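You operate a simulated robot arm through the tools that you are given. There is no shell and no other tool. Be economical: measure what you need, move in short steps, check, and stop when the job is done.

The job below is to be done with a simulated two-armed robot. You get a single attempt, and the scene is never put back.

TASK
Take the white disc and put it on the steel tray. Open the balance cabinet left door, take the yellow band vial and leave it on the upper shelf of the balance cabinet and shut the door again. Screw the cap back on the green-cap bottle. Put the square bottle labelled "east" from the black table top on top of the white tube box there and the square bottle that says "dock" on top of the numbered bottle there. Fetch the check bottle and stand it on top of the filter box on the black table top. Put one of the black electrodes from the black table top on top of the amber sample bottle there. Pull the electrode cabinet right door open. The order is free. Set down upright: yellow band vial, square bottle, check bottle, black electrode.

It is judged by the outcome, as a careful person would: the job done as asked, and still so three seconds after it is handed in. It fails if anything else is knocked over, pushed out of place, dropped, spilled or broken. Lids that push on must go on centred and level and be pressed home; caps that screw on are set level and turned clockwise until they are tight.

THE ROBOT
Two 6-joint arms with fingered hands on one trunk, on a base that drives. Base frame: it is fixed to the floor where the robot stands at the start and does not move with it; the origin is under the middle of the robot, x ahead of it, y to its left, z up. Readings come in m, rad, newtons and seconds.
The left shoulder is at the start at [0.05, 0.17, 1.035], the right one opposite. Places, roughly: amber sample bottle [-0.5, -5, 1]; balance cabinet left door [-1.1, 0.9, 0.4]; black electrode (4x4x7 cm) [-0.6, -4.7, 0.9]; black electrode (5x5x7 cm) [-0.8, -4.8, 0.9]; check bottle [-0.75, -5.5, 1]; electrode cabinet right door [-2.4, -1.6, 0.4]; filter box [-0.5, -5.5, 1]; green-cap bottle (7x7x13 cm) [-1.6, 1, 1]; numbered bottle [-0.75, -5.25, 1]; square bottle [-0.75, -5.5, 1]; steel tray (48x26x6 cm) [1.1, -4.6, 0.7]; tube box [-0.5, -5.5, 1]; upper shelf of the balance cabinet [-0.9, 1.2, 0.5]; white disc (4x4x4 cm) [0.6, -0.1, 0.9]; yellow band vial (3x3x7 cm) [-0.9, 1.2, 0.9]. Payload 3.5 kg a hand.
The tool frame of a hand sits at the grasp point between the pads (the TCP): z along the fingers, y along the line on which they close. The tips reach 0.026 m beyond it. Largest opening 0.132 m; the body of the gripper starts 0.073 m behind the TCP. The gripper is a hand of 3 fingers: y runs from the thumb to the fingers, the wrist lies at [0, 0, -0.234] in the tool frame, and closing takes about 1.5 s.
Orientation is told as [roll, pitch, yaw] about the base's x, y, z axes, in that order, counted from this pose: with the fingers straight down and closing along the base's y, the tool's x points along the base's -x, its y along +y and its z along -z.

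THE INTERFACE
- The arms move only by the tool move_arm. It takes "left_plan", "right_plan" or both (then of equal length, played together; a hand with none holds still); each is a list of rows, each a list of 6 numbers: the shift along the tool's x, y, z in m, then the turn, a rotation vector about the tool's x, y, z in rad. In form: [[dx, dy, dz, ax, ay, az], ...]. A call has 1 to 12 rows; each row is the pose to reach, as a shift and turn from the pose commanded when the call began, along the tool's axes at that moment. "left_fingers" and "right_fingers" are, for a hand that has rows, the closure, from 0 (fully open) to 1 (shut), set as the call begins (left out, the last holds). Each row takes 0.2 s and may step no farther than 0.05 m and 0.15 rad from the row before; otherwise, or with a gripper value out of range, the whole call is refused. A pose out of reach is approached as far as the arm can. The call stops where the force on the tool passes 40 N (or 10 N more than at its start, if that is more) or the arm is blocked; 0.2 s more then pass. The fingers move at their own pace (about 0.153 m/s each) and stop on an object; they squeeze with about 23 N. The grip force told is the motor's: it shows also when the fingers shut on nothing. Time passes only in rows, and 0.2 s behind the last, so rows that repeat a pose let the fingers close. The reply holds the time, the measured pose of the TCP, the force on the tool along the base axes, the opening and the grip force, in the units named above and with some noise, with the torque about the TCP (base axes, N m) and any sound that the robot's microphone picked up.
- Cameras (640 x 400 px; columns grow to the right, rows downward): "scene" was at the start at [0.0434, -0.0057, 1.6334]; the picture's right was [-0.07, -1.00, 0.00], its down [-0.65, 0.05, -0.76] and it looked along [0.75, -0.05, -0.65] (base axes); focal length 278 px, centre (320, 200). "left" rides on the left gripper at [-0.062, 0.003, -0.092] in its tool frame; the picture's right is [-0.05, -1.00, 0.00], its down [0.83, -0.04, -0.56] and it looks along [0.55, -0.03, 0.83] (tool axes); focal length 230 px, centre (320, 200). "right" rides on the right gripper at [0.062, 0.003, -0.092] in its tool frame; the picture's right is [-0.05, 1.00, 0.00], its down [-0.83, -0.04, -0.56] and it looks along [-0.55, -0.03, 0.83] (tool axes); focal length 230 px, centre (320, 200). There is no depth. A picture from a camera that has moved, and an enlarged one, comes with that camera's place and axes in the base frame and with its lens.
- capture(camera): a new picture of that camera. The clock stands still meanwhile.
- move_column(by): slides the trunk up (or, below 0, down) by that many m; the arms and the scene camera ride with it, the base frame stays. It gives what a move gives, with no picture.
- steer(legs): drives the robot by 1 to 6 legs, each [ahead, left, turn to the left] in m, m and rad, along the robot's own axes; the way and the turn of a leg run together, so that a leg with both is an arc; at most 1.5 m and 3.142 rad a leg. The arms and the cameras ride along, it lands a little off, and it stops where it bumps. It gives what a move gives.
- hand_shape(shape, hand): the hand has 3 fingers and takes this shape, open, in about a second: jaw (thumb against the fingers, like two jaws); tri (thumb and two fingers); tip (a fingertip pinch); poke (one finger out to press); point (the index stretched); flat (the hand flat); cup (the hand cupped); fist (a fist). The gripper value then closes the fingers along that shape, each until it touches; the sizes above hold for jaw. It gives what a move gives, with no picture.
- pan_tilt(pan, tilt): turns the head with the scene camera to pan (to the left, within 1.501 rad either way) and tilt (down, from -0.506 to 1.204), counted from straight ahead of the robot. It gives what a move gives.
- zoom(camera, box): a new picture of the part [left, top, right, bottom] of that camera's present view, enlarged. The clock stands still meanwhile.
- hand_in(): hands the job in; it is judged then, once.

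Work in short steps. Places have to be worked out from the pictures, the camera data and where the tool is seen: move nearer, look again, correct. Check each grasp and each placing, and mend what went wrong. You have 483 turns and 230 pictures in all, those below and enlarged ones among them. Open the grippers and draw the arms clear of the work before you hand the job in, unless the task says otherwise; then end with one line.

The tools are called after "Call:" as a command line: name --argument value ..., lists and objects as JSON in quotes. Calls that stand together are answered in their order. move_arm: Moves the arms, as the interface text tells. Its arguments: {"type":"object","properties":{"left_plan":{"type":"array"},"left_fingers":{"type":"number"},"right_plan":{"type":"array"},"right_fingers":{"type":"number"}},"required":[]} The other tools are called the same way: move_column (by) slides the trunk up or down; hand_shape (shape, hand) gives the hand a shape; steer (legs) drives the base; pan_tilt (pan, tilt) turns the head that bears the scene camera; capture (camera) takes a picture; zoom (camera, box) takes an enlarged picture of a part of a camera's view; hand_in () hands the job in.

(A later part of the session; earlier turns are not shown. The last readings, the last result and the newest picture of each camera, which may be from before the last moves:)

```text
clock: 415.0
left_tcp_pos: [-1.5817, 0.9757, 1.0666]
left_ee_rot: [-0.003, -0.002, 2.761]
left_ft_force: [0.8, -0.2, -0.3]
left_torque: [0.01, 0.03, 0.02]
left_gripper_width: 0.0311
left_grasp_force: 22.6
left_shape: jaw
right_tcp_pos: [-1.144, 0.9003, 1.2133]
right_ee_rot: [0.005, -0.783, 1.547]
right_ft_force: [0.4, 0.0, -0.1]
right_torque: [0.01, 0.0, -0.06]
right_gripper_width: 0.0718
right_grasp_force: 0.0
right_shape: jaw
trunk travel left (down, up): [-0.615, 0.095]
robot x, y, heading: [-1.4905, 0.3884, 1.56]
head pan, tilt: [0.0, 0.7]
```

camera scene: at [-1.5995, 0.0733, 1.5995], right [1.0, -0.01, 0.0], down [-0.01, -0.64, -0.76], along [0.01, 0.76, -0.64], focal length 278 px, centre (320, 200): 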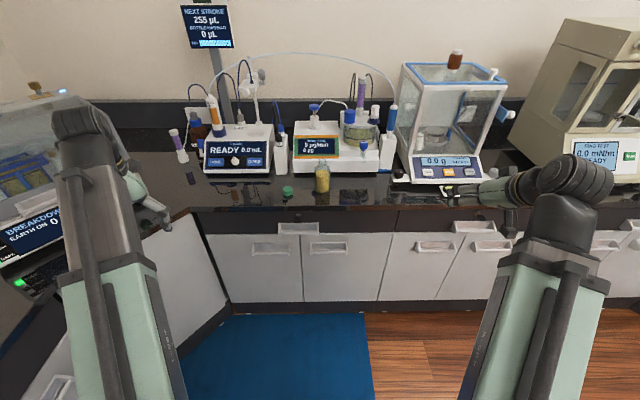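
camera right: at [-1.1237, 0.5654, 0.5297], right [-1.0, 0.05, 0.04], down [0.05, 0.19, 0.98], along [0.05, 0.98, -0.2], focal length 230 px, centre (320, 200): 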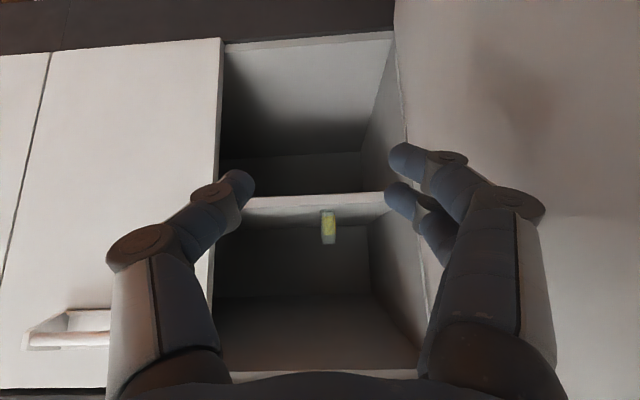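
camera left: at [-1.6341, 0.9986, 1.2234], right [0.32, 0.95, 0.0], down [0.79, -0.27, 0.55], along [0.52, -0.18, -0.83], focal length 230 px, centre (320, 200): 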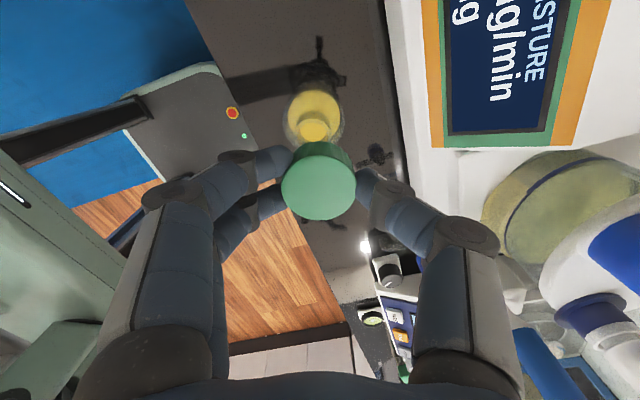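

Call:
move_arm --left_plan '[[0, 0, 0.003, 0, 0, 0], [0, 0, 0.006, 0, 0, 0]]'

Call:
move_arm --left_plan '[[0, 0, 0.003, 0, 0, 0], [0, 0, 0.005, 0, 0, 0]]'

Call:
zoom --camera "scene" --box '[220, 170, 320, 270]'

```text
clock: 415.6
left_tcp_pos: [-1.5827, 0.9759, 1.059]
left_ee_rot: [-0.002, -0.002, 2.763]
left_ft_force: [-0.5, 0.1, 0.4]
left_torque: [0.02, -0.02, 0.01]
left_gripper_width: 0.031
left_grasp_force: 23.1
left_shape: jaw
right_tcp_pos: [-1.1442, 0.8992, 1.2118]
right_ee_rot: [0.005, -0.784, 1.547]
right_ft_force: [0.3, 0.7, 0.6]
right_torque: [0.0, 0.01, 0.0]
right_gripper_width: 0.072
right_grasp_force: 0.1
right_shape: jaw
trunk travel left (down, up): [-0.615, 0.095]
robot x, y, heading: [-1.4905, 0.3921, 1.554]
head pan, tilt: [0.0, 0.7]
```

```text
clock: 416.2
left_tcp_pos: [-1.5837, 0.9743, 1.0575]
left_ee_rot: [-0.007, -0.003, 2.764]
left_ft_force: [-0.9, 2.4, 28.1]
left_torque: [0.08, 0.03, 0.01]
left_gripper_width: 0.0332
left_grasp_force: 22.9
left_shape: jaw
right_tcp_pos: [-1.1441, 0.8978, 1.215]
right_ee_rot: [0.005, -0.786, 1.547]
right_ft_force: [0.4, -0.2, 1.3]
right_torque: [0.01, 0.0, -0.01]
right_gripper_width: 0.0723
right_grasp_force: 0.1
right_shape: jaw
trunk travel left (down, up): [-0.615, 0.095]
robot x, y, heading: [-1.4913, 0.3894, 1.559]
head pan, tilt: [0.0, 0.7]
```

```text
4.00 times, centred on (270, 220) of scene
camera zoom: at [-1.4925, 0.4347, 1.6001], right [1.0, -0.01, 0.0], down [-0.01, -0.64, -0.77], along [0.01, 0.77, -0.64], focal length 1112 px, centre (520, 120)
```

zoom: 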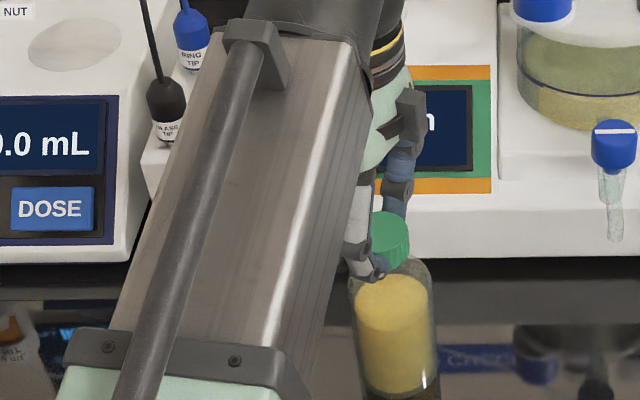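

The cap is seated on the neck with about 28 N. I'll ease off 1 mm and turn clockwise.

Call:
move_arm --left_plan '[[0, 0, -0.001, 0, 0, 0.1], [0, 0, -0.001, 0, 0, 0.24], [0, 0, -0.001, 0, 0, 0.38], [0, 0, -0.001, 0, 0, 0.52], [0, 0, -0.001, 0, 0, 0.66], [0, 0, -0.001, 0, 0, 0.8], [0, 0, -0.001, 0, 0, 0.94], [0, 0, -0.001, 0, 0, 1.08]]'

Call:
zoom --camera "scene" --box '[220, 170, 320, 270]'

```text
clock: 418.0
left_tcp_pos: [-1.5823, 0.9741, 1.056]
left_ee_rot: [0.002, -0.003, 1.68]
left_ft_force: [-0.9, -1.4, 20.0]
left_torque: [-0.04, 0.0, 0.13]
left_gripper_width: 0.0333
left_grasp_force: 22.9
left_shape: jaw
right_tcp_pos: [-1.1443, 0.8992, 1.2137]
right_ee_rot: [0.006, -0.786, 1.548]
right_ft_force: [-0.2, -0.7, -0.2]
right_torque: [0.01, 0.02, 0.02]
right_gripper_width: 0.072
right_grasp_force: 0.1
right_shape: jaw
trunk travel left (down, up): [-0.615, 0.095]
robot x, y, heading: [-1.493, 0.3901, 1.56]
head pan, tilt: [0.0, 0.7]
```

```text
4.00 times, centred on (270, 220) of scene
camera zoom: at [-1.4924, 0.4348, 1.5996], right [1.0, -0.01, 0.0], down [-0.01, -0.64, -0.77], along [0.01, 0.77, -0.64], focal length 1112 px, centre (520, 120)
```

zoom: 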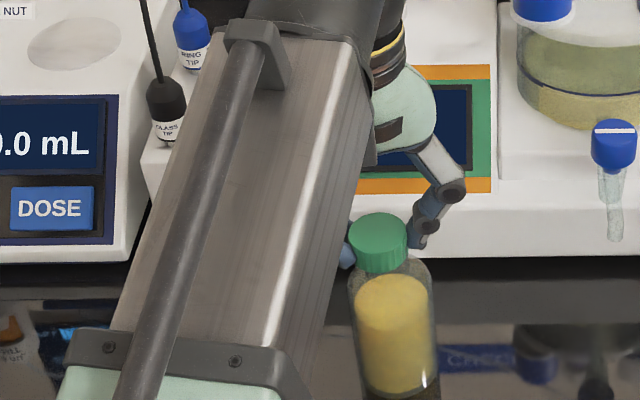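

The cap is turning, with a torque of 0.13 N·m. I'll continue clockwise.

Call:
move_arm --left_plan '[[0, 0, 0, 0, 0, 0.14], [0, 0, 0, 0, 0, 0.28], [0, 0, 0, 0, 0, 0.42], [0, 0, 0, 0, 0, 0.56], [0, 0, 0, 0, 0, 0.7], [0, 0, 0, 0, 0, 0.84], [0, 0, 0, 0, 0, 0.98], [0, 0, 0, 0, 0, 1.12], [0, 0, 0, 0, 0, 1.26]]'

Call:
zoom --camera "left" --box '[230, 80, 410, 260]'

```text
clock: 420.0
left_tcp_pos: [-1.5829, 0.9749, 1.0567]
left_ee_rot: [0.004, 0.0, 0.422]
left_ft_force: [0.7, -0.9, 13.8]
left_torque: [-0.04, -0.01, 0.06]
left_gripper_width: 0.0334
left_grasp_force: 22.9
left_shape: jaw
right_tcp_pos: [-1.1442, 0.8982, 1.2131]
right_ee_rot: [0.005, -0.784, 1.548]
right_ft_force: [0.1, 0.0, 0.1]
right_torque: [-0.03, 0.01, -0.02]
right_gripper_width: 0.0719
right_grasp_force: 0.0
right_shape: jaw
trunk travel left (down, up): [-0.615, 0.095]
robot x, y, heading: [-1.4876, 0.3943, 1.555]
head pan, tilt: [0.0, 0.7]
```

```text
2.22 times, centred on (320, 170) of left
camera zoom: at [-1.5271, 1.0035, 1.1482], right [0.46, -0.89, 0.0], down [-0.74, -0.38, 0.55], along [-0.5, -0.25, -0.83], focal length 511 px, centre (320, 267)
```

zoom: 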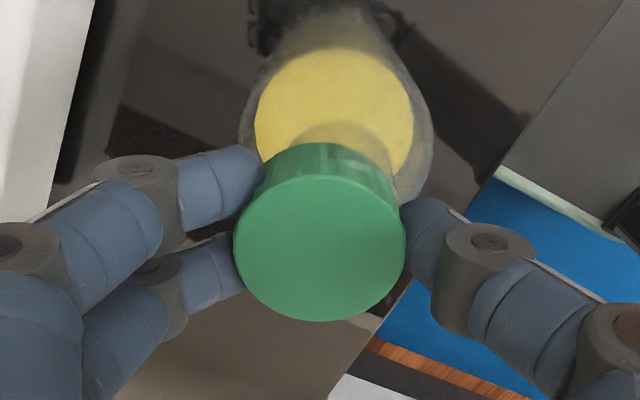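

The cap is advancing, since the contact force falls as it descends. I'll open, turn the hand back and regrip.

Call:
move_arm --left_plan '[[0, 0, 0, 0, 0, 0], [0, 0, 0, 0, 0, 0], [0, 0, 0, 0, 0, -0.148], [0, 0, 0, 0, 0, -0.296], [0, 0, 0, 0, 0, -0.444], [0, 0, 0, 0, 0, -0.592], [0, 0, 0, 0, 0, -0.74], [0, 0, 0, 0, 0, -0.888], [0, 0, 0, 0, 0, -1.036], [0, 0, 0, 0, 0, -1.184], [0, 0, 0, 0, 0, -1.332], [0, 0, 0, 0, 0, -1.48]]' --left_fingers 0.35

Call:
move_arm --left_plan '[[0, 0, 0, 0, 0, -0.148], [0, 0, 0, 0, 0, -0.296], [0, 0, 0, 0, 0, -0.444], [0, 0, 0, 0, 0, -0.592], [0, 0, 0, 0, 0, -0.74], [0, 0, 0, 0, 0, -0.85]]'

Call:
zoom --camera "left" --box '[200, 60, 440, 280]'

```text
clock: 422.6
left_tcp_pos: [-1.5834, 0.9756, 1.0554]
left_ee_rot: [0.0, -0.004, 1.905]
left_ft_force: [-0.7, 0.3, 0.5]
left_torque: [-0.02, -0.01, -0.01]
left_gripper_width: 0.0853
left_grasp_force: 0.0
left_shape: jaw
right_tcp_pos: [-1.1435, 0.8991, 1.2118]
right_ee_rot: [0.005, -0.783, 1.549]
right_ft_force: [-0.4, -0.1, 0.7]
right_torque: [-0.01, 0.03, -0.01]
right_gripper_width: 0.0721
right_grasp_force: 0.0
right_shape: jaw
trunk travel left (down, up): [-0.615, 0.095]
robot x, y, heading: [-1.4931, 0.3922, 1.556]
head pan, tilt: [0.0, 0.7]
```

```text
clock: 424.0
left_tcp_pos: [-1.5829, 0.9755, 1.0557]
left_ee_rot: [-0.002, -0.002, 2.757]
left_ft_force: [0.0, -0.4, -0.5]
left_torque: [0.0, -0.02, -0.01]
left_gripper_width: 0.0854
left_grasp_force: 0.0
left_shape: jaw
right_tcp_pos: [-1.1448, 0.8996, 1.2131]
right_ee_rot: [0.005, -0.784, 1.547]
right_ft_force: [0.5, 0.2, -0.5]
right_torque: [0.04, 0.01, 0.0]
right_gripper_width: 0.0723
right_grasp_force: 0.0
right_shape: jaw
trunk travel left (down, up): [-0.615, 0.095]
robot x, y, heading: [-1.4932, 0.3945, 1.561]
head pan, tilt: [0.0, 0.7]
```

```text
1.82 times, centred on (320, 170) of left
camera zoom: at [-1.6405, 0.9965, 1.1477], right [0.33, 0.94, 0.0], down [0.79, -0.27, 0.55], along [0.52, -0.18, -0.83], focal length 418 px, centre (320, 254)
```

zoom: 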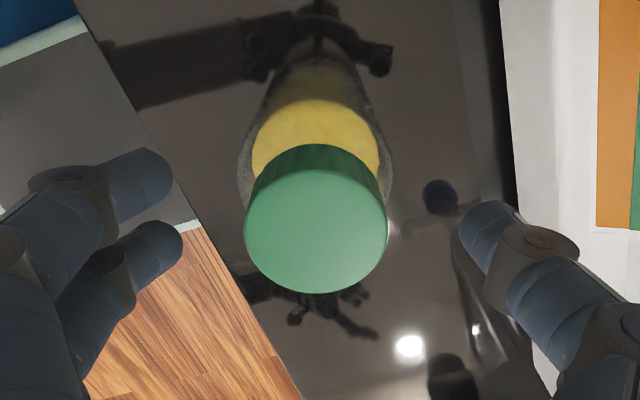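

The cap sits level on the neck. I'll regrip and turn clockwise again with a slight press.

Call:
move_arm --left_plan '[[0, 0, 0, 0, 0, 0], [0, 0, 0, 0, 0, 0], [0, 0, 0, 0, 0, 0], [0, 0, 0.001, 0, 0, 0], [0, 0, 0.002, 0, 0, 0.14], [0, 0, 0.002, 0, 0, 0.28], [0, 0, 0.002, 0, 0, 0.42], [0, 0, 0.002, 0, 0, 0.56], [0, 0, 0.002, 0, 0, 0.7], [0, 0, 0.002, 0, 0, 0.84], [0, 0, 0.002, 0, 0, 0.98], [0, 0, 0.002, 0, 0, 1.12]]' --left_fingers 1

Call:
move_arm --left_plan '[[0, 0, 0, 0, 0, 0.14], [0, 0, 0.0, 0, 0, 0.28], [0, 0, 0.0, 0, 0, 0.42], [0, 0, 0.0, 0, 0, 0.56], [0, 0, 0.0, 0, 0, 0.7], [0, 0, 0.0, 0, 0, 0.84], [0, 0, 0.0, 0, 0, 0.98], [0, 0, 0.0, 0, 0, 1.12], [0, 0, 0, 0, 0, 1.2]]'

```text
clock: 426.6
left_tcp_pos: [-1.584, 0.9763, 1.0556]
left_ee_rot: [0.0, -0.005, 1.632]
left_ft_force: [-1.7, -0.6, 9.0]
left_torque: [0.0, 0.07, 0.1]
left_gripper_width: 0.0314
left_grasp_force: 22.8
left_shape: jaw
right_tcp_pos: [-1.1436, 0.899, 1.2123]
right_ee_rot: [0.005, -0.783, 1.548]
right_ft_force: [-0.2, 0.2, -0.3]
right_torque: [-0.01, -0.01, 0.01]
right_gripper_width: 0.0719
right_grasp_force: 0.1
right_shape: jaw
trunk travel left (down, up): [-0.615, 0.095]
robot x, y, heading: [-1.4923, 0.3904, 1.556]
head pan, tilt: [0.0, 0.7]
```

```text
clock: 428.6
left_tcp_pos: [-1.5837, 0.9754, 1.0538]
left_ee_rot: [0.004, -0.001, 0.432]
left_ft_force: [-0.3, 0.6, 8.0]
left_torque: [0.04, 0.04, 0.02]
left_gripper_width: 0.0313
left_grasp_force: 23.0
left_shape: jaw
right_tcp_pos: [-1.1447, 0.9002, 1.2131]
right_ee_rot: [0.006, -0.783, 1.549]
right_ft_force: [0.5, 0.2, -0.4]
right_torque: [-0.02, 0.0, 0.02]
right_gripper_width: 0.0719
right_grasp_force: 0.0
right_shape: jaw
trunk travel left (down, up): [-0.615, 0.095]
robot x, y, heading: [-1.4931, 0.3929, 1.556]
head pan, tilt: [0.0, 0.7]
```

The torque is small, so the bottle may be turning along with the cap. I'll bring the right hand in from the right, nearly horizontal, to hold the bottle body.

Call:
move_arm --right_plan '[[0, 0.014, 0, -0.1111, -0.0308, -0.0725], [0, 0.027, 0, -0.2221, -0.0617, -0.145], [0, 0.041, 0, -0.3332, -0.0925, -0.2175], [0, 0.055, 0, -0.4443, -0.1233, -0.29], [0, 0.068, 0, -0.5553, -0.1542, -0.3625], [0, 0.082, 0, -0.6664, -0.185, -0.435], [0, 0.095, 0, -0.7774, -0.2159, -0.5075], [0, 0.109, 0, -0.8885, -0.2467, -0.58], [0, 0.123, 0, -0.9996, -0.2775, -0.6525], [0, 0.136, 0, -1.1106, -0.3084, -0.725], [0, 0.15, 0, -1.2217, -0.3392, -0.7975]]' --right_fingers 0.1

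```text
clock: 431.0
left_tcp_pos: [-1.5817, 0.9749, 1.0527]
left_ee_rot: [0.003, 0.0, 0.431]
left_ft_force: [-0.8, 1.0, 7.1]
left_torque: [0.08, 0.0, 0.03]
left_gripper_width: 0.0315
left_grasp_force: 22.4
left_shape: jaw
right_tcp_pos: [-1.2986, 0.9034, 1.2131]
right_ee_rot: [-0.002, -1.207, 2.999]
right_ft_force: [0.7, 0.2, 1.3]
right_torque: [-0.01, 0.05, -0.01]
right_gripper_width: 0.1187
right_grasp_force: 0.0
right_shape: jaw
right hand out of reach, approached as far as the arm can: row 11
trunk travel left (down, up): [-0.615, 0.095]
robot x, y, heading: [-1.4947, 0.3926, 1.558]
head pan, tilt: [0.0, 0.7]
```

I'll lower the right hand to body height, then slide it left toward the bottle.

Call:
move_arm --right_plan '[[0.042, 0, 0.016, 0, 0, 0], [0.084, 0, 0.032, 0, 0, 0], [0.126, 0, 0.048, 0, 0, 0], [0.168, 0, 0.064, 0, 0, 0], [0.2103, 0, 0.08, 0, 0, 0], [0.1957, -0.0084, 0.1184, 0, 0, 0], [0.1811, -0.0168, 0.1568, 0, 0, 0], [0.1664, -0.0252, 0.1953, 0, 0, 0], [0.1518, -0.0336, 0.2337, 0, 0, 0]]'

Call:
capture --camera "right"

```text
clock: 433.0
left_tcp_pos: [-1.5833, 0.9746, 1.0531]
left_ee_rot: [0.003, -0.002, 0.432]
left_ft_force: [1.1, 1.1, 6.0]
left_torque: [0.02, -0.04, -0.02]
left_gripper_width: 0.0315
left_grasp_force: 23.0
left_shape: jaw
right_tcp_pos: [-1.4936, 0.9648, 1.0698]
right_ee_rot: [0.134, -1.171, 2.852]
right_ft_force: [0.8, -0.1, -0.1]
right_torque: [0.03, -0.03, 0.0]
right_gripper_width: 0.1187
right_grasp_force: 0.0
right_shape: jaw
right hand out of reach, approached as far as the arm can: row 1, 2, 3, 4, 5, 6, 7, 8, 9
trunk travel left (down, up): [-0.615, 0.095]
robot x, y, heading: [-1.4905, 0.3881, 1.554]
head pan, tilt: [0.0, 0.7]
```

```text
17 pictures are left
camera right: at [-1.3857, 0.9421, 1.0482], right [-0.18, -0.98, 0.1], down [0.2, 0.06, 0.98], along [-0.96, 0.2, 0.19], focal length 230 px, centre (320, 200)
```

right: 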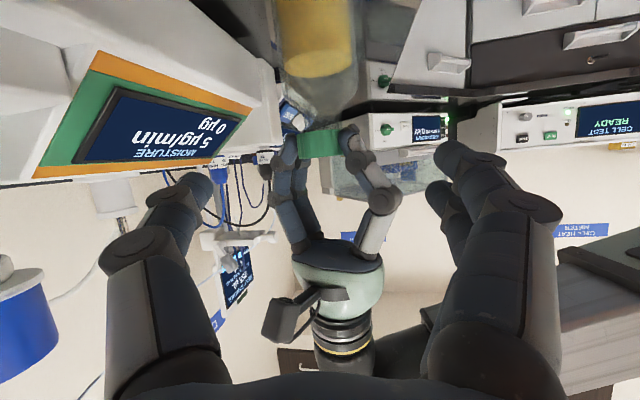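

The right hand couldn't get lower, but it gives a good side view. I'll zoom in on the cap and neck.

Call:
zoom --camera "right" --box '[250, 40, 400, 180]'

```text
2.86 times, centred on (325, 110) of right
camera zoom: at [-1.3857, 0.9421, 1.0482], right [-0.18, -0.98, 0.1], down [0.2, 0.06, 0.98], along [-0.96, 0.2, 0.19], focal length 657 px, centre (306, 457)
```

zoom: 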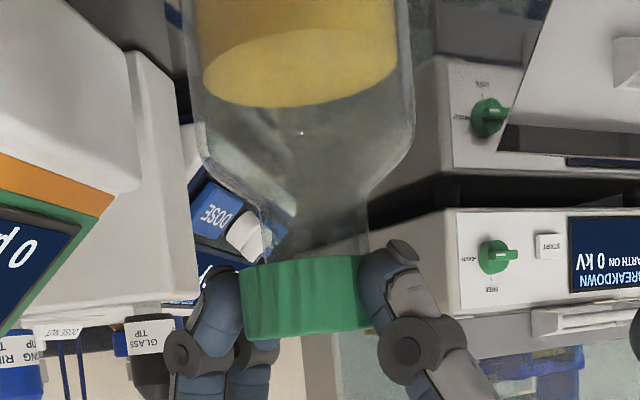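

The cap sits squarely on the neck. To hold the bottle while tightening, I'll open and raise the left hand, lower the trunk by the same amount so the right hand reaches body height, and look.

Call:
move_arm --left_plan '[[0, 0, 0, 0, 0, 0], [0, 0, 0, 0, 0, 0], [0, 0, -0.03, 0, 0, 0], [0, 0, -0.07, 0, 0, 0], [0, 0, -0.11, 0, 0, 0], [0, 0, -0.13, 0, 0, 0]]' --left_fingers 0.35

Call:
move_column --by -0.12

Call:
capture --camera "right"

```text
clock: 434.4
left_tcp_pos: [-1.5809, 0.9846, 1.1602]
left_ee_rot: [0.011, -0.004, 0.433]
left_ft_force: [0.2, 0.4, 0.6]
left_torque: [0.03, 0.02, 0.0]
left_gripper_width: 0.0855
left_grasp_force: 0.0
left_shape: jaw
left hand out of reach, approached as far as the arm can: row 5, 6
right_tcp_pos: [-1.4911, 0.965, 1.0693]
right_ee_rot: [0.137, -1.175, 2.853]
right_ft_force: [0.2, -0.4, 0.4]
right_torque: [0.03, 0.05, 0.0]
right_gripper_width: 0.1186
right_grasp_force: 0.1
right_shape: jaw
trunk travel left (down, up): [-0.615, 0.095]
robot x, y, heading: [-1.4943, 0.3903, 1.555]
head pan, tilt: [0.0, 0.7]
```

```text
clock: 435.9
left_tcp_pos: [-1.5814, 0.9832, 1.0385]
left_ee_rot: [0.01, -0.005, 0.433]
left_ft_force: [-0.2, 0.3, 0.1]
left_torque: [0.0, 0.0, -0.02]
left_gripper_width: 0.0855
left_grasp_force: 0.1
left_shape: jaw
right_tcp_pos: [-1.492, 0.9648, 0.9494]
right_ee_rot: [0.136, -1.173, 2.85]
right_ft_force: [0.2, -0.7, 0.1]
right_torque: [0.05, 0.0, 0.0]
right_gripper_width: 0.1187
right_grasp_force: 0.1
right_shape: jaw
trunk travel left (down, up): [-0.495, 0.215]
robot x, y, heading: [-1.498, 0.3903, 1.557]
head pan, tilt: [0.0, 0.7]
```

```text
15 pictures are left
camera right: at [-1.3853, 0.942, 0.9282], right [-0.18, -0.98, 0.1], down [0.21, 0.06, 0.98], along [-0.96, 0.2, 0.19], focal length 230 px, centre (320, 200)
```

right: 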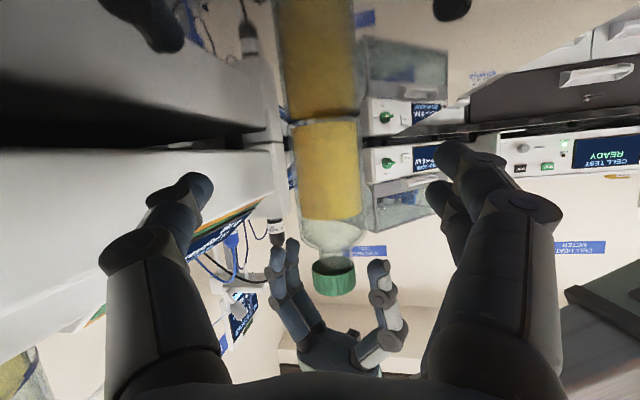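

The bottle is between the right hand's fingers, about 8 cm ahead. I'll advance and close on its body.

Call:
move_arm --right_plan '[[-0.0085, 0.001, 0.0247, 0, 0, 0], [-0.017, 0.003, 0.0495, 0, 0, 0], [-0.0255, 0.004, 0.0742, 0, 0, 0]]'

Call:
capture --camera "right"

```text
clock: 436.7
left_tcp_pos: [-1.5812, 0.983, 1.0387]
left_ee_rot: [0.009, -0.005, 0.432]
left_ft_force: [-0.3, -0.5, 0.3]
left_torque: [-0.03, 0.04, 0.0]
left_gripper_width: 0.0856
left_grasp_force: 0.1
left_shape: jaw
right_tcp_pos: [-1.5713, 0.9726, 0.9449]
right_ee_rot: [0.136, -1.171, 2.853]
right_ft_force: [0.2, 0.1, 0.4]
right_torque: [-0.02, -0.01, 0.03]
right_gripper_width: 0.1185
right_grasp_force: 0.1
right_shape: jaw
trunk travel left (down, up): [-0.495, 0.215]
robot x, y, heading: [-1.4932, 0.3915, 1.558]
head pan, tilt: [0.0, 0.7]
```

```text
14 pictures are left
camera right: at [-1.4636, 0.9501, 0.9232], right [-0.18, -0.98, 0.1], down [0.21, 0.06, 0.98], along [-0.96, 0.2, 0.19], focal length 230 px, centre (320, 200)
```

right: 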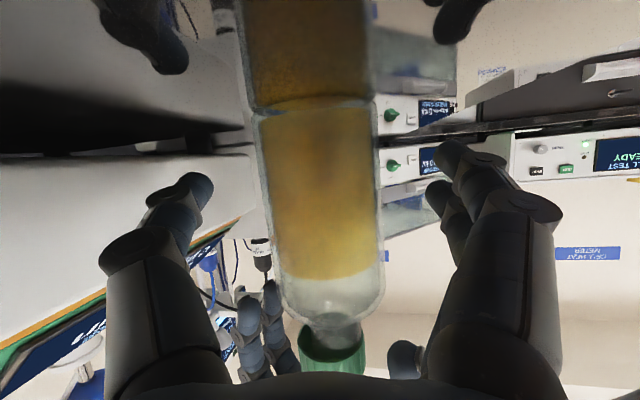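

Call:
move_arm --right_plan '[[0, 0, 0, 0, 0, 0], [0, 0, 0, 0, 0, 0], [0, 0, 0, 0, 0, 0], [0, 0, 0, 0, 0, 0]]' --right_fingers 1

Call:
capture --camera "left"

```text
clock: 437.7
left_tcp_pos: [-1.582, 0.9842, 1.0396]
left_ee_rot: [0.011, -0.004, 0.431]
left_ft_force: [0.7, 0.1, 0.1]
left_torque: [-0.02, -0.01, -0.01]
left_gripper_width: 0.0858
left_grasp_force: 0.0
left_shape: jaw
right_tcp_pos: [-1.5697, 0.9735, 0.9437]
right_ee_rot: [0.136, -1.171, 2.851]
right_ft_force: [-1.2, -0.9, 0.6]
right_torque: [0.02, -0.01, -0.05]
right_gripper_width: 0.0546
right_grasp_force: 23.2
right_shape: jaw
trunk travel left (down, up): [-0.495, 0.215]
robot x, y, heading: [-1.4977, 0.3905, 1.56]
head pan, tilt: [0.0, 0.7]
```

```text
13 pictures are left
camera left: at [-1.5261, 1.0128, 1.1319], right [0.47, -0.88, -0.01], down [-0.74, -0.39, 0.55], along [-0.49, -0.25, -0.84], focal length 230 px, centre (320, 200)
```

left: 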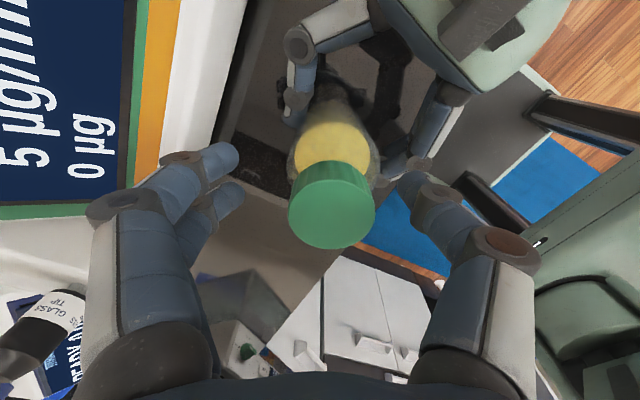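

The bottle is held, and the cap is at about (-1.588, 0.974). I'll centre the left hand on it, raise it slightly and turn it back counter-clockwise, still open.

Call:
move_arm --left_plan '[[0.005, -0.003, -0.007, -0.01, -0.005, 0], [0.0096, -0.0066, -0.013, -0.01, -0.005, -0.1], [0.0096, -0.0066, -0.013, 0, 0, -0.245], [0.0096, -0.0066, -0.013, 0, 0, -0.39], [0.0096, -0.0066, -0.013, 0, 0, -0.535], [0.0096, -0.0066, -0.013, 0, 0, -0.68], [0.0096, -0.0066, -0.013, 0, 0, -0.825], [0.0096, -0.0066, -0.013, 0, 0, -0.97], [0.0096, -0.0066, -0.013, 0, 0, -1.115], [0.0096, -0.0066, -0.013, 0, 0, -1.26], [0.0096, -0.0066, -0.013, 0, 0, -1.405], [0.0096, -0.0066, -0.013, 0, 0, -1.55]]'

Call:
move_arm --left_plan '[[0, 0, 0, 0, 0, -0.145], [0, 0, 0, 0, 0, -0.29], [0, 0, 0, 0, 0, -0.435], [0, 0, 0, 0, 0, -0.58], [0, 0, 0, 0, 0, -0.7]]'

Call:
zoom --camera "left" --box '[200, 80, 440, 300]'

```text
clock: 440.3
left_tcp_pos: [-1.5878, 0.9781, 1.0396]
left_ee_rot: [-0.01, -0.018, 1.986]
left_ft_force: [0.3, 0.7, -0.5]
left_torque: [-0.02, 0.01, 0.01]
left_gripper_width: 0.0855
left_grasp_force: 0.1
left_shape: jaw
left hand out of reach, approached as far as the arm can: row 2, 3, 4, 5, 6, 7, 8, 9, 10, 11, 12
right_tcp_pos: [-1.5711, 0.9728, 0.9435]
right_ee_rot: [0.135, -1.171, 2.854]
right_ft_force: [-0.1, -0.2, 0.7]
right_torque: [0.02, -0.03, 0.02]
right_gripper_width: 0.0548
right_grasp_force: 22.7
right_shape: jaw
trunk travel left (down, up): [-0.495, 0.215]
robot x, y, heading: [-1.4919, 0.3913, 1.562]
head pan, tilt: [0.0, 0.7]
```

```text
clock: 441.5
left_tcp_pos: [-1.5872, 0.9795, 1.042]
left_ee_rot: [-0.015, -0.007, 2.688]
left_ft_force: [-0.2, 0.1, -0.1]
left_torque: [-0.03, -0.03, -0.01]
left_gripper_width: 0.0854
left_grasp_force: 0.0
left_shape: jaw
right_tcp_pos: [-1.57, 0.9728, 0.9436]
right_ee_rot: [0.137, -1.171, 2.85]
right_ft_force: [-0.4, -0.1, -0.2]
right_torque: [0.03, -0.04, 0.07]
right_gripper_width: 0.0545
right_grasp_force: 23.3
right_shape: jaw
trunk travel left (down, up): [-0.495, 0.215]
robot x, y, heading: [-1.4957, 0.3922, 1.555]
head pan, tilt: [0.0, 0.7]
```

```text
1.82 times, centred on (320, 190) of left
camera zoom: at [-1.6423, 1.0037, 1.1325], right [0.39, 0.92, 0.02], down [0.76, -0.34, 0.55], along [0.51, -0.2, -0.83], focal length 418 px, centre (320, 218)
```

zoom: 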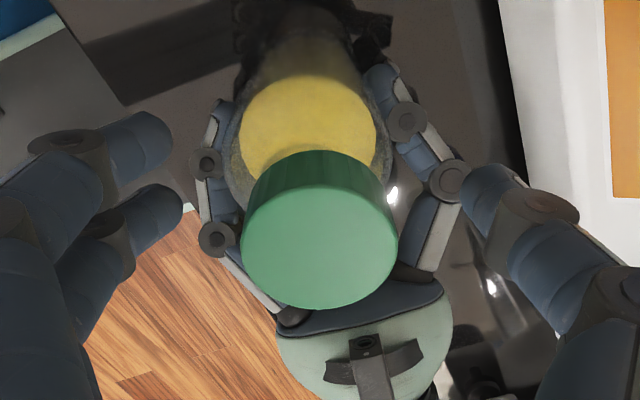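

The left hand is centred on the cap. With the bottle held, I'll grip the cap and turn it clockwise.

Call:
move_arm --left_plan '[[0, 0, 0, 0, 0, 0], [0, 0, 0, 0, 0, 0], [0, 0, 0, 0, 0, 0], [0, 0, 0, 0, 0, 0], [0, 0, 0, 0, 0, 0.13], [0, 0, 0, 0, 0, 0.26], [0, 0, 0, 0, 0, 0.39], [0, 0, 0, 0, 0, 0.52]]' --left_fingers 1

Call:
move_arm --left_plan '[[0, 0, 0, 0, 0, 0.13], [0, 0, 0, 0, 0, 0.26], [0, 0, 0, 0, 0, 0.39], [0, 0, 0, 0, 0, 0.52]]'

Call:
move_arm --left_plan '[[0, 0, 0, 0, 0, 0.13], [0, 0, 0, 0, 0, 0.26], [0, 0, 0, 0, 0, 0.39], [0, 0, 0, 0, 0, 0.52]]'

```text
clock: 443.3
left_tcp_pos: [-1.5858, 0.9787, 1.0407]
left_ee_rot: [-0.012, -0.014, 2.163]
left_ft_force: [0.9, 6.1, 0.9]
left_torque: [0.0, -0.02, 0.2]
left_gripper_width: 0.0178
left_grasp_force: 22.9
left_shape: jaw
right_tcp_pos: [-1.5704, 0.9712, 0.9447]
right_ee_rot: [0.134, -1.173, 2.854]
right_ft_force: [-0.6, -5.4, 4.8]
right_torque: [0.45, -0.06, -0.15]
right_gripper_width: 0.0549
right_grasp_force: 22.8
right_shape: jaw
trunk travel left (down, up): [-0.495, 0.215]
robot x, y, heading: [-1.4904, 0.3924, 1.552]
head pan, tilt: [0.0, 0.7]
```

```text
clock: 444.3
left_tcp_pos: [-1.587, 0.9807, 1.0412]
left_ee_rot: [-0.003, -0.018, 1.642]
left_ft_force: [6.4, 12.3, -0.6]
left_torque: [0.03, 0.0, 0.3]
left_gripper_width: 0.0153
left_grasp_force: 22.9
left_shape: jaw
right_tcp_pos: [-1.5712, 0.9716, 0.9447]
right_ee_rot: [0.135, -1.172, 2.854]
right_ft_force: [-6.3, -8.6, 10.0]
right_torque: [0.91, -0.1, -0.16]
right_gripper_width: 0.0569
right_grasp_force: 23.1
right_shape: jaw
trunk travel left (down, up): [-0.495, 0.215]
robot x, y, heading: [-1.4908, 0.3897, 1.554]
head pan, tilt: [0.0, 0.7]
```

```text
clock: 445.3
left_tcp_pos: [-1.5866, 0.98, 1.0396]
left_ee_rot: [0.004, -0.017, 1.119]
left_ft_force: [10.4, 13.0, 1.0]
left_torque: [0.07, -0.04, 0.19]
left_gripper_width: 0.0136
left_grasp_force: 22.9
left_shape: jaw
right_tcp_pos: [-1.5706, 0.9718, 0.9454]
right_ee_rot: [0.137, -1.172, 2.854]
right_ft_force: [-15.6, -8.7, 14.8]
right_torque: [0.97, -0.05, -0.19]
right_gripper_width: 0.0587
right_grasp_force: 22.8
right_shape: jaw
trunk travel left (down, up): [-0.495, 0.215]
robot x, y, heading: [-1.4918, 0.39, 1.558]
head pan, tilt: [0.0, 0.7]
```

The grip width shows that the fingers are on the neck below the cap, not on the cap. I'll open the left hand and look.

Call:
move_arm --left_plan '[[0, 0, 0, 0, 0, 0], [0, 0, 0, 0, 0, 0], [0, 0, 0, 0, 0, 0]]' --left_fingers 0.35

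Call:
capture --camera "left"

```text
clock: 446.1
left_tcp_pos: [-1.5868, 0.9783, 1.0402]
left_ee_rot: [0.007, -0.015, 1.123]
left_ft_force: [0.1, -0.1, -1.0]
left_torque: [-0.02, 0.0, -0.02]
left_gripper_width: 0.0856
left_grasp_force: 0.1
left_shape: jaw
right_tcp_pos: [-1.5684, 0.9729, 0.9431]
right_ee_rot: [0.137, -1.172, 2.851]
right_ft_force: [2.7, 0.4, 3.3]
right_torque: [-0.15, 0.05, 0.07]
right_gripper_width: 0.0551
right_grasp_force: 23.2
right_shape: jaw
trunk travel left (down, up): [-0.495, 0.215]
robot x, y, heading: [-1.491, 0.3877, 1.556]
head pan, tilt: [0.0, 0.7]
```

```text
11 pictures are left
camera left: at [-1.5621, 1.036, 1.133], right [0.92, -0.38, -0.01], down [-0.32, -0.78, 0.54], along [-0.21, -0.5, -0.84], focal length 230 px, centre (320, 200)
```

left: 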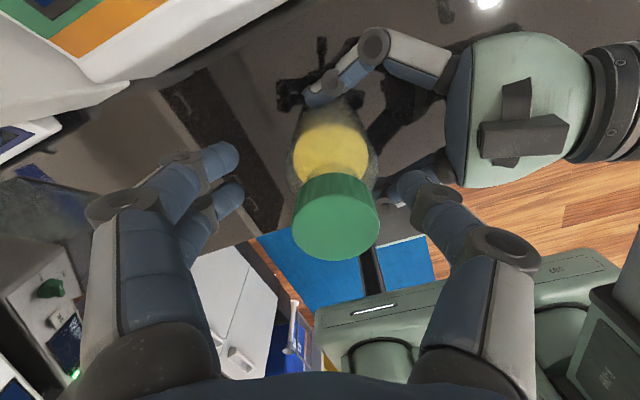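

The cap is still on and level. I'll try raising the left hand 14 mm at this yaw to grip the cap itself.

Call:
move_arm --left_plan '[[0, 0, -0.007, 0, 0, 0], [0.001, 0.0, -0.014, 0, 0, 0]]'

```text
clock: 446.7
left_tcp_pos: [-1.5857, 0.9828, 1.042]
left_ee_rot: [0.007, -0.019, 1.123]
left_ft_force: [-0.6, 0.0, 1.1]
left_torque: [-0.01, -0.02, 0.0]
left_gripper_width: 0.0856
left_grasp_force: 0.1
left_shape: jaw
left hand out of reach, approached as far as the arm can: row 1, 2
right_tcp_pos: [-1.57, 0.9726, 0.9434]
right_ee_rot: [0.138, -1.17, 2.853]
right_ft_force: [0.1, 0.6, -0.3]
right_torque: [-0.08, 0.01, 0.0]
right_gripper_width: 0.0551
right_grasp_force: 22.8
right_shape: jaw
trunk travel left (down, up): [-0.495, 0.215]
robot x, y, heading: [-1.4909, 0.3912, 1.556]
head pan, tilt: [0.0, 0.7]
```

I'll open the right hand, raise the trunk 22 mm (both hands rise), and re-hold the bottle a bit higher.

Call:
move_arm --right_plan '[[0, 0, 0, 0, 0, 0], [0, 0, 0, 0, 0, 0], [0, 0, 0, 0, 0, 0]]' --right_fingers 0.25

Call:
move_column --by 0.022

Call:
move_arm --right_plan '[[0, 0, 0, 0, 0, 0], [0, 0, 0, 0, 0, 0], [0, 0, 0, 0, 0, 0], [0, 0, 0, 0, 0, 0]]' --right_fingers 1

Call:
capture --camera "left"

```text
clock: 447.5
left_tcp_pos: [-1.5867, 0.9829, 1.0428]
left_ee_rot: [0.007, -0.02, 1.122]
left_ft_force: [0.3, 0.0, 0.0]
left_torque: [-0.03, -0.01, -0.02]
left_gripper_width: 0.0853
left_grasp_force: 0.0
left_shape: jaw
right_tcp_pos: [-1.5706, 0.9728, 0.9444]
right_ee_rot: [0.136, -1.174, 2.852]
right_ft_force: [0.4, -0.2, 0.9]
right_torque: [0.02, -0.01, -0.03]
right_gripper_width: 0.0991
right_grasp_force: 0.1
right_shape: jaw
trunk travel left (down, up): [-0.495, 0.215]
robot x, y, heading: [-1.4933, 0.3879, 1.556]
head pan, tilt: [0.0, 0.7]
```

```text
clock: 448.2
left_tcp_pos: [-1.5864, 0.9817, 1.0651]
left_ee_rot: [0.008, -0.017, 1.124]
left_ft_force: [-0.3, 0.1, -0.1]
left_torque: [-0.03, 0.0, 0.0]
left_gripper_width: 0.0855
left_grasp_force: 0.0
left_shape: jaw
right_tcp_pos: [-1.5689, 0.9743, 0.9657]
right_ee_rot: [0.136, -1.172, 2.854]
right_ft_force: [0.4, -0.2, 0.1]
right_torque: [-0.02, 0.0, -0.03]
right_gripper_width: 0.0987
right_grasp_force: 0.1
right_shape: jaw
trunk travel left (down, up): [-0.517, 0.193]
robot x, y, heading: [-1.4913, 0.3925, 1.556]
head pan, tilt: [0.0, 0.7]
```

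```text
clock: 449.2
left_tcp_pos: [-1.5854, 0.9829, 1.0646]
left_ee_rot: [0.008, -0.021, 1.124]
left_ft_force: [0.1, 0.6, 1.2]
left_torque: [0.02, 0.01, 0.03]
left_gripper_width: 0.0855
left_grasp_force: 0.0
left_shape: jaw
right_tcp_pos: [-1.5701, 0.9735, 0.966]
right_ee_rot: [0.135, -1.172, 2.851]
right_ft_force: [-1.5, 0.1, -0.1]
right_torque: [0.05, -0.02, -0.01]
right_gripper_width: 0.0544
right_grasp_force: 23.6
right_shape: jaw
trunk travel left (down, up): [-0.517, 0.193]
robot x, y, heading: [-1.4909, 0.3909, 1.556]
head pan, tilt: [0.0, 0.7]
```

```text
10 pictures are left
camera left: at [-1.5618, 1.0385, 1.158], right [0.92, -0.38, -0.01], down [-0.32, -0.78, 0.54], along [-0.21, -0.5, -0.84], focal length 230 px, centre (320, 200)
```

left: 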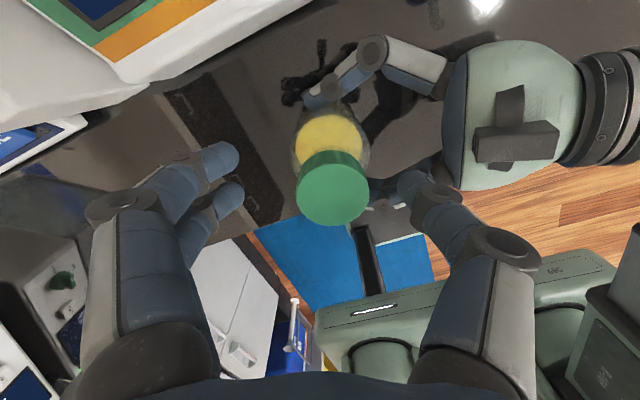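

I'll recentre over the cap, turn back counter-clockwise while open, then lower to cap height.

Call:
move_arm --left_plan '[[0.0077, -0.007, 0, 0, 0.01, 0], [0.0077, -0.007, 0, 0, 0.015, -0.148], [0.0077, -0.007, 0, 0, 0.0, -0.29], [0.0077, -0.007, 0, 0, 0, -0.43], [0.0077, -0.007, 0, 0, 0, -0.57], [0.0077, -0.007, 0, 0, 0, -0.71], [0.0077, -0.007, 0, 0, 0, -0.85], [0.0077, -0.007, 0, 0, 0, -0.99], [0.0077, -0.007, 0, 0, 0, -1.13], [0.0077, -0.007, 0, 0, 0, -1.27], [0.0077, -0.007, 0, 0, 0, -1.41], [0.0077, -0.007, 0.0, 0, 0, -1.5]]'

Call:
zoom --camera "left" --box '[200, 80, 440, 300]'

```text
clock: 451.8
left_tcp_pos: [-1.5833, 0.9724, 1.0633]
left_ee_rot: [-0.023, -0.011, 2.627]
left_ft_force: [0.2, 0.0, -0.8]
left_torque: [-0.03, -0.01, -0.01]
left_gripper_width: 0.0854
left_grasp_force: 0.1
left_shape: jaw
left hand out of reach, approached as far as the arm can: row 1, 2
right_tcp_pos: [-1.5699, 0.9727, 0.9656]
right_ee_rot: [0.136, -1.173, 2.851]
right_ft_force: [-1.1, 0.7, -0.5]
right_torque: [0.02, 0.01, -0.01]
right_gripper_width: 0.0543
right_grasp_force: 23.1
right_shape: jaw
trunk travel left (down, up): [-0.517, 0.193]
robot x, y, heading: [-1.4908, 0.3909, 1.556]
head pan, tilt: [0.0, 0.7]
```

```text
1.82 times, centred on (320, 190) of left
camera zoom: at [-1.6377, 0.9989, 1.1563], right [0.45, 0.89, 0.02], down [0.74, -0.39, 0.55], along [0.5, -0.23, -0.84], focal length 418 px, centre (320, 218)
```

zoom: 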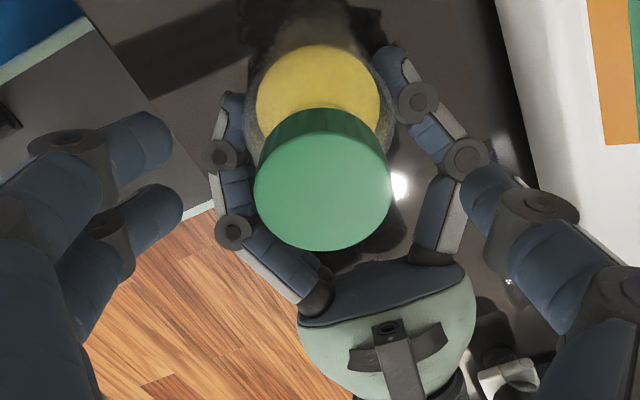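

It's centred. I'll lower 9 mm, grip the cap, and turn clockwise in stages, watching width and torque.

Call:
move_arm --left_plan '[[0, 0, 0.005, -0.012, 0.005, 0], [0, 0, 0.009, -0.023, 0.011, 0], [0, 0, 0.009, -0.023, 0.011, 0]]'

Call:
move_arm --left_plan '[[0, 0, 0, 0, 0, 0], [0, 0, 0, 0, 0, 0], [0, 0, 0, 0, 0, 0], [0, 0, 0, 0, 0, 0], [0, 0, 0, 0, 0, 0.13], [0, 0, 0, 0, 0, 0.26], [0, 0, 0, 0, 0, 0.39], [0, 0, 0, 0, 0, 0.52]]' --left_fingers 1

Call:
move_arm --left_plan '[[0, 0, 0, 0, 0, 0.13], [0, 0, 0, 0, 0, 0.26], [0, 0, 0, 0, 0, 0.39], [0, 0, 0, 0, 0, 0.52]]'

```text
clock: 452.6
left_tcp_pos: [-1.5826, 0.9751, 1.0515]
left_ee_rot: [-0.002, -0.001, 2.624]
left_ft_force: [-0.4, -0.1, -0.1]
left_torque: [0.0, -0.02, 0.04]
left_gripper_width: 0.0855
left_grasp_force: 0.1
left_shape: jaw
left hand out of reach, approached as far as the arm can: row 2, 3
right_tcp_pos: [-1.5703, 0.9719, 0.9664]
right_ee_rot: [0.135, -1.172, 2.852]
right_ft_force: [-0.8, 0.2, -0.2]
right_torque: [0.01, -0.03, 0.03]
right_gripper_width: 0.0545
right_grasp_force: 23.2
right_shape: jaw
trunk travel left (down, up): [-0.517, 0.193]
robot x, y, heading: [-1.491, 0.3874, 1.556]
head pan, tilt: [0.0, 0.7]
```

```text
clock: 454.4
left_tcp_pos: [-1.5827, 0.9757, 1.05]
left_ee_rot: [0.0, 0.002, 2.101]
left_ft_force: [2.1, -0.7, 0.1]
left_torque: [-0.02, -0.07, 0.06]
left_gripper_width: 0.0313
left_grasp_force: 22.8
left_shape: jaw
right_tcp_pos: [-1.5704, 0.9729, 0.9648]
right_ee_rot: [0.136, -1.173, 2.852]
right_ft_force: [-2.3, 0.8, 0.5]
right_torque: [0.06, 0.0, -0.02]
right_gripper_width: 0.0545
right_grasp_force: 22.7
right_shape: jaw
trunk travel left (down, up): [-0.517, 0.193]
robot x, y, heading: [-1.4957, 0.3914, 1.561]
head pan, tilt: [0.0, 0.7]
```

```text
clock: 455.4
left_tcp_pos: [-1.5821, 0.9743, 1.0505]
left_ee_rot: [0.0, -0.001, 1.583]
left_ft_force: [4.3, -0.4, 0.1]
left_torque: [-0.02, -0.07, 0.02]
left_gripper_width: 0.0308
left_grasp_force: 22.6
left_shape: jaw
right_tcp_pos: [-1.5695, 0.9728, 0.9652]
right_ee_rot: [0.138, -1.174, 2.85]
right_ft_force: [-2.4, 0.7, 1.2]
right_torque: [0.01, 0.01, -0.09]
right_gripper_width: 0.0548
right_grasp_force: 23.5
right_shape: jaw
trunk travel left (down, up): [-0.517, 0.193]
robot x, y, heading: [-1.4921, 0.3919, 1.555]
head pan, tilt: [0.0, 0.7]
```

Now the cap itself is turning with the bottle held, at low torque, so it isn't tight yet. I'll continue.

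Call:
move_arm --left_plan '[[0, 0, 0, 0, 0, 0.14], [0, 0, 0, 0, 0, 0.28], [0, 0, 0, 0, 0, 0.42], [0, 0, 0, 0, 0, 0.56], [0, 0, 0, 0, 0, 0.7], [0, 0, 0, 0, 0, 0.84], [0, 0, 0, 0, 0, 0.98], [0, 0, 0, 0, 0, 1.12]]'

Call:
move_arm --left_plan '[[0, 0, 0, 0, 0, 0], [0, 0, 0, 0, 0, 0], [0, 0, 0, 0, 0, -0.148], [0, 0, 0, 0, 0, -0.296], [0, 0, 0, 0, 0, -0.444], [0, 0, 0, 0, 0, -0.592], [0, 0, 0, 0, 0, -0.74], [0, 0, 0, 0, 0, -0.888], [0, 0, 0, 0, 0, -1.036], [0, 0, 0, 0, 0, -1.184], [0, 0, 0, 0, 0, -1.332], [0, 0, 0, 0, 0, -1.48]]' --left_fingers 0.35

Call:
move_arm --left_plan '[[0, 0, 0, 0, 0, -0.145], [0, 0, 0, 0, 0, -0.29], [0, 0, 0, 0, 0, -0.435], [0, 0, 0, 0, 0, -0.58], [0, 0, 0, 0, 0, -0.7]]'

```text
clock: 457.2
left_tcp_pos: [-1.5832, 0.9755, 1.0503]
left_ee_rot: [-0.001, 0.0, 0.46]
left_ft_force: [3.9, -3.6, -0.9]
left_torque: [-0.12, -0.12, 0.07]
left_gripper_width: 0.0308
left_grasp_force: 22.9
left_shape: jaw
right_tcp_pos: [-1.5707, 0.9725, 0.966]
right_ee_rot: [0.136, -1.172, 2.852]
right_ft_force: [-6.1, 3.7, 3.3]
right_torque: [0.02, 0.04, -0.05]
right_gripper_width: 0.0545
right_grasp_force: 22.5
right_shape: jaw
trunk travel left (down, up): [-0.517, 0.193]
robot x, y, heading: [-1.4937, 0.3916, 1.558]
head pan, tilt: [0.0, 0.7]
```

```text
clock: 459.8
left_tcp_pos: [-1.5822, 0.9744, 1.0502]
left_ee_rot: [0.001, 0.0, 1.947]
left_ft_force: [0.1, -0.4, -0.1]
left_torque: [0.03, 0.02, 0.02]
left_gripper_width: 0.0856
left_grasp_force: 0.0
left_shape: jaw
right_tcp_pos: [-1.5702, 0.9724, 0.9667]
right_ee_rot: [0.137, -1.172, 2.852]
right_ft_force: [1.1, -1.5, 0.3]
right_torque: [0.05, -0.06, -0.02]
right_gripper_width: 0.0544
right_grasp_force: 22.7
right_shape: jaw
trunk travel left (down, up): [-0.517, 0.193]
robot x, y, heading: [-1.4906, 0.3914, 1.558]
head pan, tilt: [0.0, 0.7]
```

```text
clock: 461.0
left_tcp_pos: [-1.5826, 0.9745, 1.05]
left_ee_rot: [0.001, 0.001, 2.646]
left_ft_force: [-0.3, -0.5, 0.0]
left_torque: [-0.02, 0.01, 0.01]
left_gripper_width: 0.0855
left_grasp_force: 0.1
left_shape: jaw
right_tcp_pos: [-1.5711, 0.9726, 0.9655]
right_ee_rot: [0.138, -1.173, 2.852]
right_ft_force: [0.4, -0.8, 0.2]
right_torque: [0.06, -0.06, -0.03]
right_gripper_width: 0.0543
right_grasp_force: 23.1
right_shape: jaw
trunk travel left (down, up): [-0.517, 0.193]
robot x, y, heading: [-1.4931, 0.3903, 1.556]
head pan, tilt: [0.0, 0.7]
```

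Next cycle: I'll grip, press down 2 mm and turn clockwise.

Call:
move_arm --left_plan '[[0, 0, 0, 0, 0, 0], [0, 0, 0, 0, 0, 0], [0, 0, 0, 0, 0, 0], [0, 0, 0.001, 0, 0, 0], [0, 0, 0.002, 0, 0, 0.13], [0, 0, 0.002, 0, 0, 0.27], [0, 0, 0.002, 0, 0, 0.41], [0, 0, 0.002, 0, 0, 0.55], [0, 0, 0.002, 0, 0, 0.69], [0, 0, 0.002, 0, 0, 0.83], [0, 0, 0.002, 0, 0, 0.97], [0, 0, 0.002, 0, 0, 1.11]]' --left_fingers 1

Call:
move_arm --left_plan '[[0, 0, 0, 0, 0, 0.14], [0, 0, 0, 0, 0, 0.28], [0, 0, 0, 0, 0, 0.42], [0, 0, 0, 0, 0, 0.56]]'

Call:
move_arm --left_plan '[[0, 0, 0, 0, 0, 0.14], [0, 0, 0, 0, 0, 0.28], [0, 0, 0, 0, 0, 0.42], [0, 0, 0, 0, 0, 0.54]]'

```text
clock: 463.6
left_tcp_pos: [-1.5819, 0.9737, 1.0488]
left_ee_rot: [-0.001, 0.003, 1.531]
left_ft_force: [2.8, 1.5, 1.5]
left_torque: [-0.02, -0.03, 0.05]
left_gripper_width: 0.0313
left_grasp_force: 23.7
left_shape: jaw
right_tcp_pos: [-1.5698, 0.9717, 0.9661]
right_ee_rot: [0.136, -1.173, 2.851]
right_ft_force: [-2.4, -1.0, 0.7]
right_torque: [0.01, -0.02, -0.05]
right_gripper_width: 0.0544
right_grasp_force: 22.4
right_shape: jaw
trunk travel left (down, up): [-0.517, 0.193]
robot x, y, heading: [-1.4947, 0.3916, 1.553]
head pan, tilt: [0.0, 0.7]
```

```text
clock: 464.6
left_tcp_pos: [-1.5836, 0.9742, 1.0478]
left_ee_rot: [-0.002, 0.003, 0.97]
left_ft_force: [4.5, -0.7, 1.7]
left_torque: [-0.03, -0.13, 0.03]
left_gripper_width: 0.0311
left_grasp_force: 23.0
left_shape: jaw
right_tcp_pos: [-1.5706, 0.9732, 0.9657]
right_ee_rot: [0.138, -1.173, 2.852]
right_ft_force: [-6.0, 0.7, -0.1]
right_torque: [0.1, 0.0, -0.03]
right_gripper_width: 0.0543
right_grasp_force: 22.9
right_shape: jaw
trunk travel left (down, up): [-0.517, 0.193]
robot x, y, heading: [-1.492, 0.3919, 1.556]
head pan, tilt: [0.0, 0.7]
```

```text
clock: 465.6
left_tcp_pos: [-1.5833, 0.9737, 1.0479]
left_ee_rot: [-0.004, 0.002, 0.433]
left_ft_force: [4.8, -3.0, 0.8]
left_torque: [-0.15, -0.14, 0.71]
left_gripper_width: 0.0309
left_grasp_force: 23.2
left_shape: jaw
right_tcp_pos: [-1.5696, 0.9736, 0.9663]
right_ee_rot: [0.137, -1.173, 2.85]
right_ft_force: [-7.0, 2.4, 1.1]
right_torque: [-0.14, 0.03, -0.71]
right_gripper_width: 0.0545
right_grasp_force: 23.0
right_shape: jaw
trunk travel left (down, up): [-0.517, 0.193]
robot x, y, heading: [-1.4944, 0.387, 1.555]
head pan, tilt: [0.0, 0.7]
```

The torque jumped to 0.71 N·m, so the cap has come up tight. A small final turn will confirm it.

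Call:
move_arm --left_plan '[[0, 0, 0, 0, 0, 0.06], [0, 0, 0, 0, 0, 0.12]]'

```text
clock: 466.2
left_tcp_pos: [-1.5834, 0.9741, 1.0491]
left_ee_rot: [-0.005, 0.002, 0.313]
left_ft_force: [2.5, -4.8, -0.2]
left_torque: [-0.15, -0.04, 0.78]
left_gripper_width: 0.0307
left_grasp_force: 23.3
left_shape: jaw
right_tcp_pos: [-1.5699, 0.9723, 0.9669]
right_ee_rot: [0.136, -1.172, 2.85]
right_ft_force: [-2.6, 5.4, 2.4]
right_torque: [-0.22, 0.07, -0.8]
right_gripper_width: 0.0545
right_grasp_force: 23.3
right_shape: jaw
trunk travel left (down, up): [-0.517, 0.193]
robot x, y, heading: [-1.489, 0.3936, 1.554]
head pan, tilt: [0.0, 0.7]
```

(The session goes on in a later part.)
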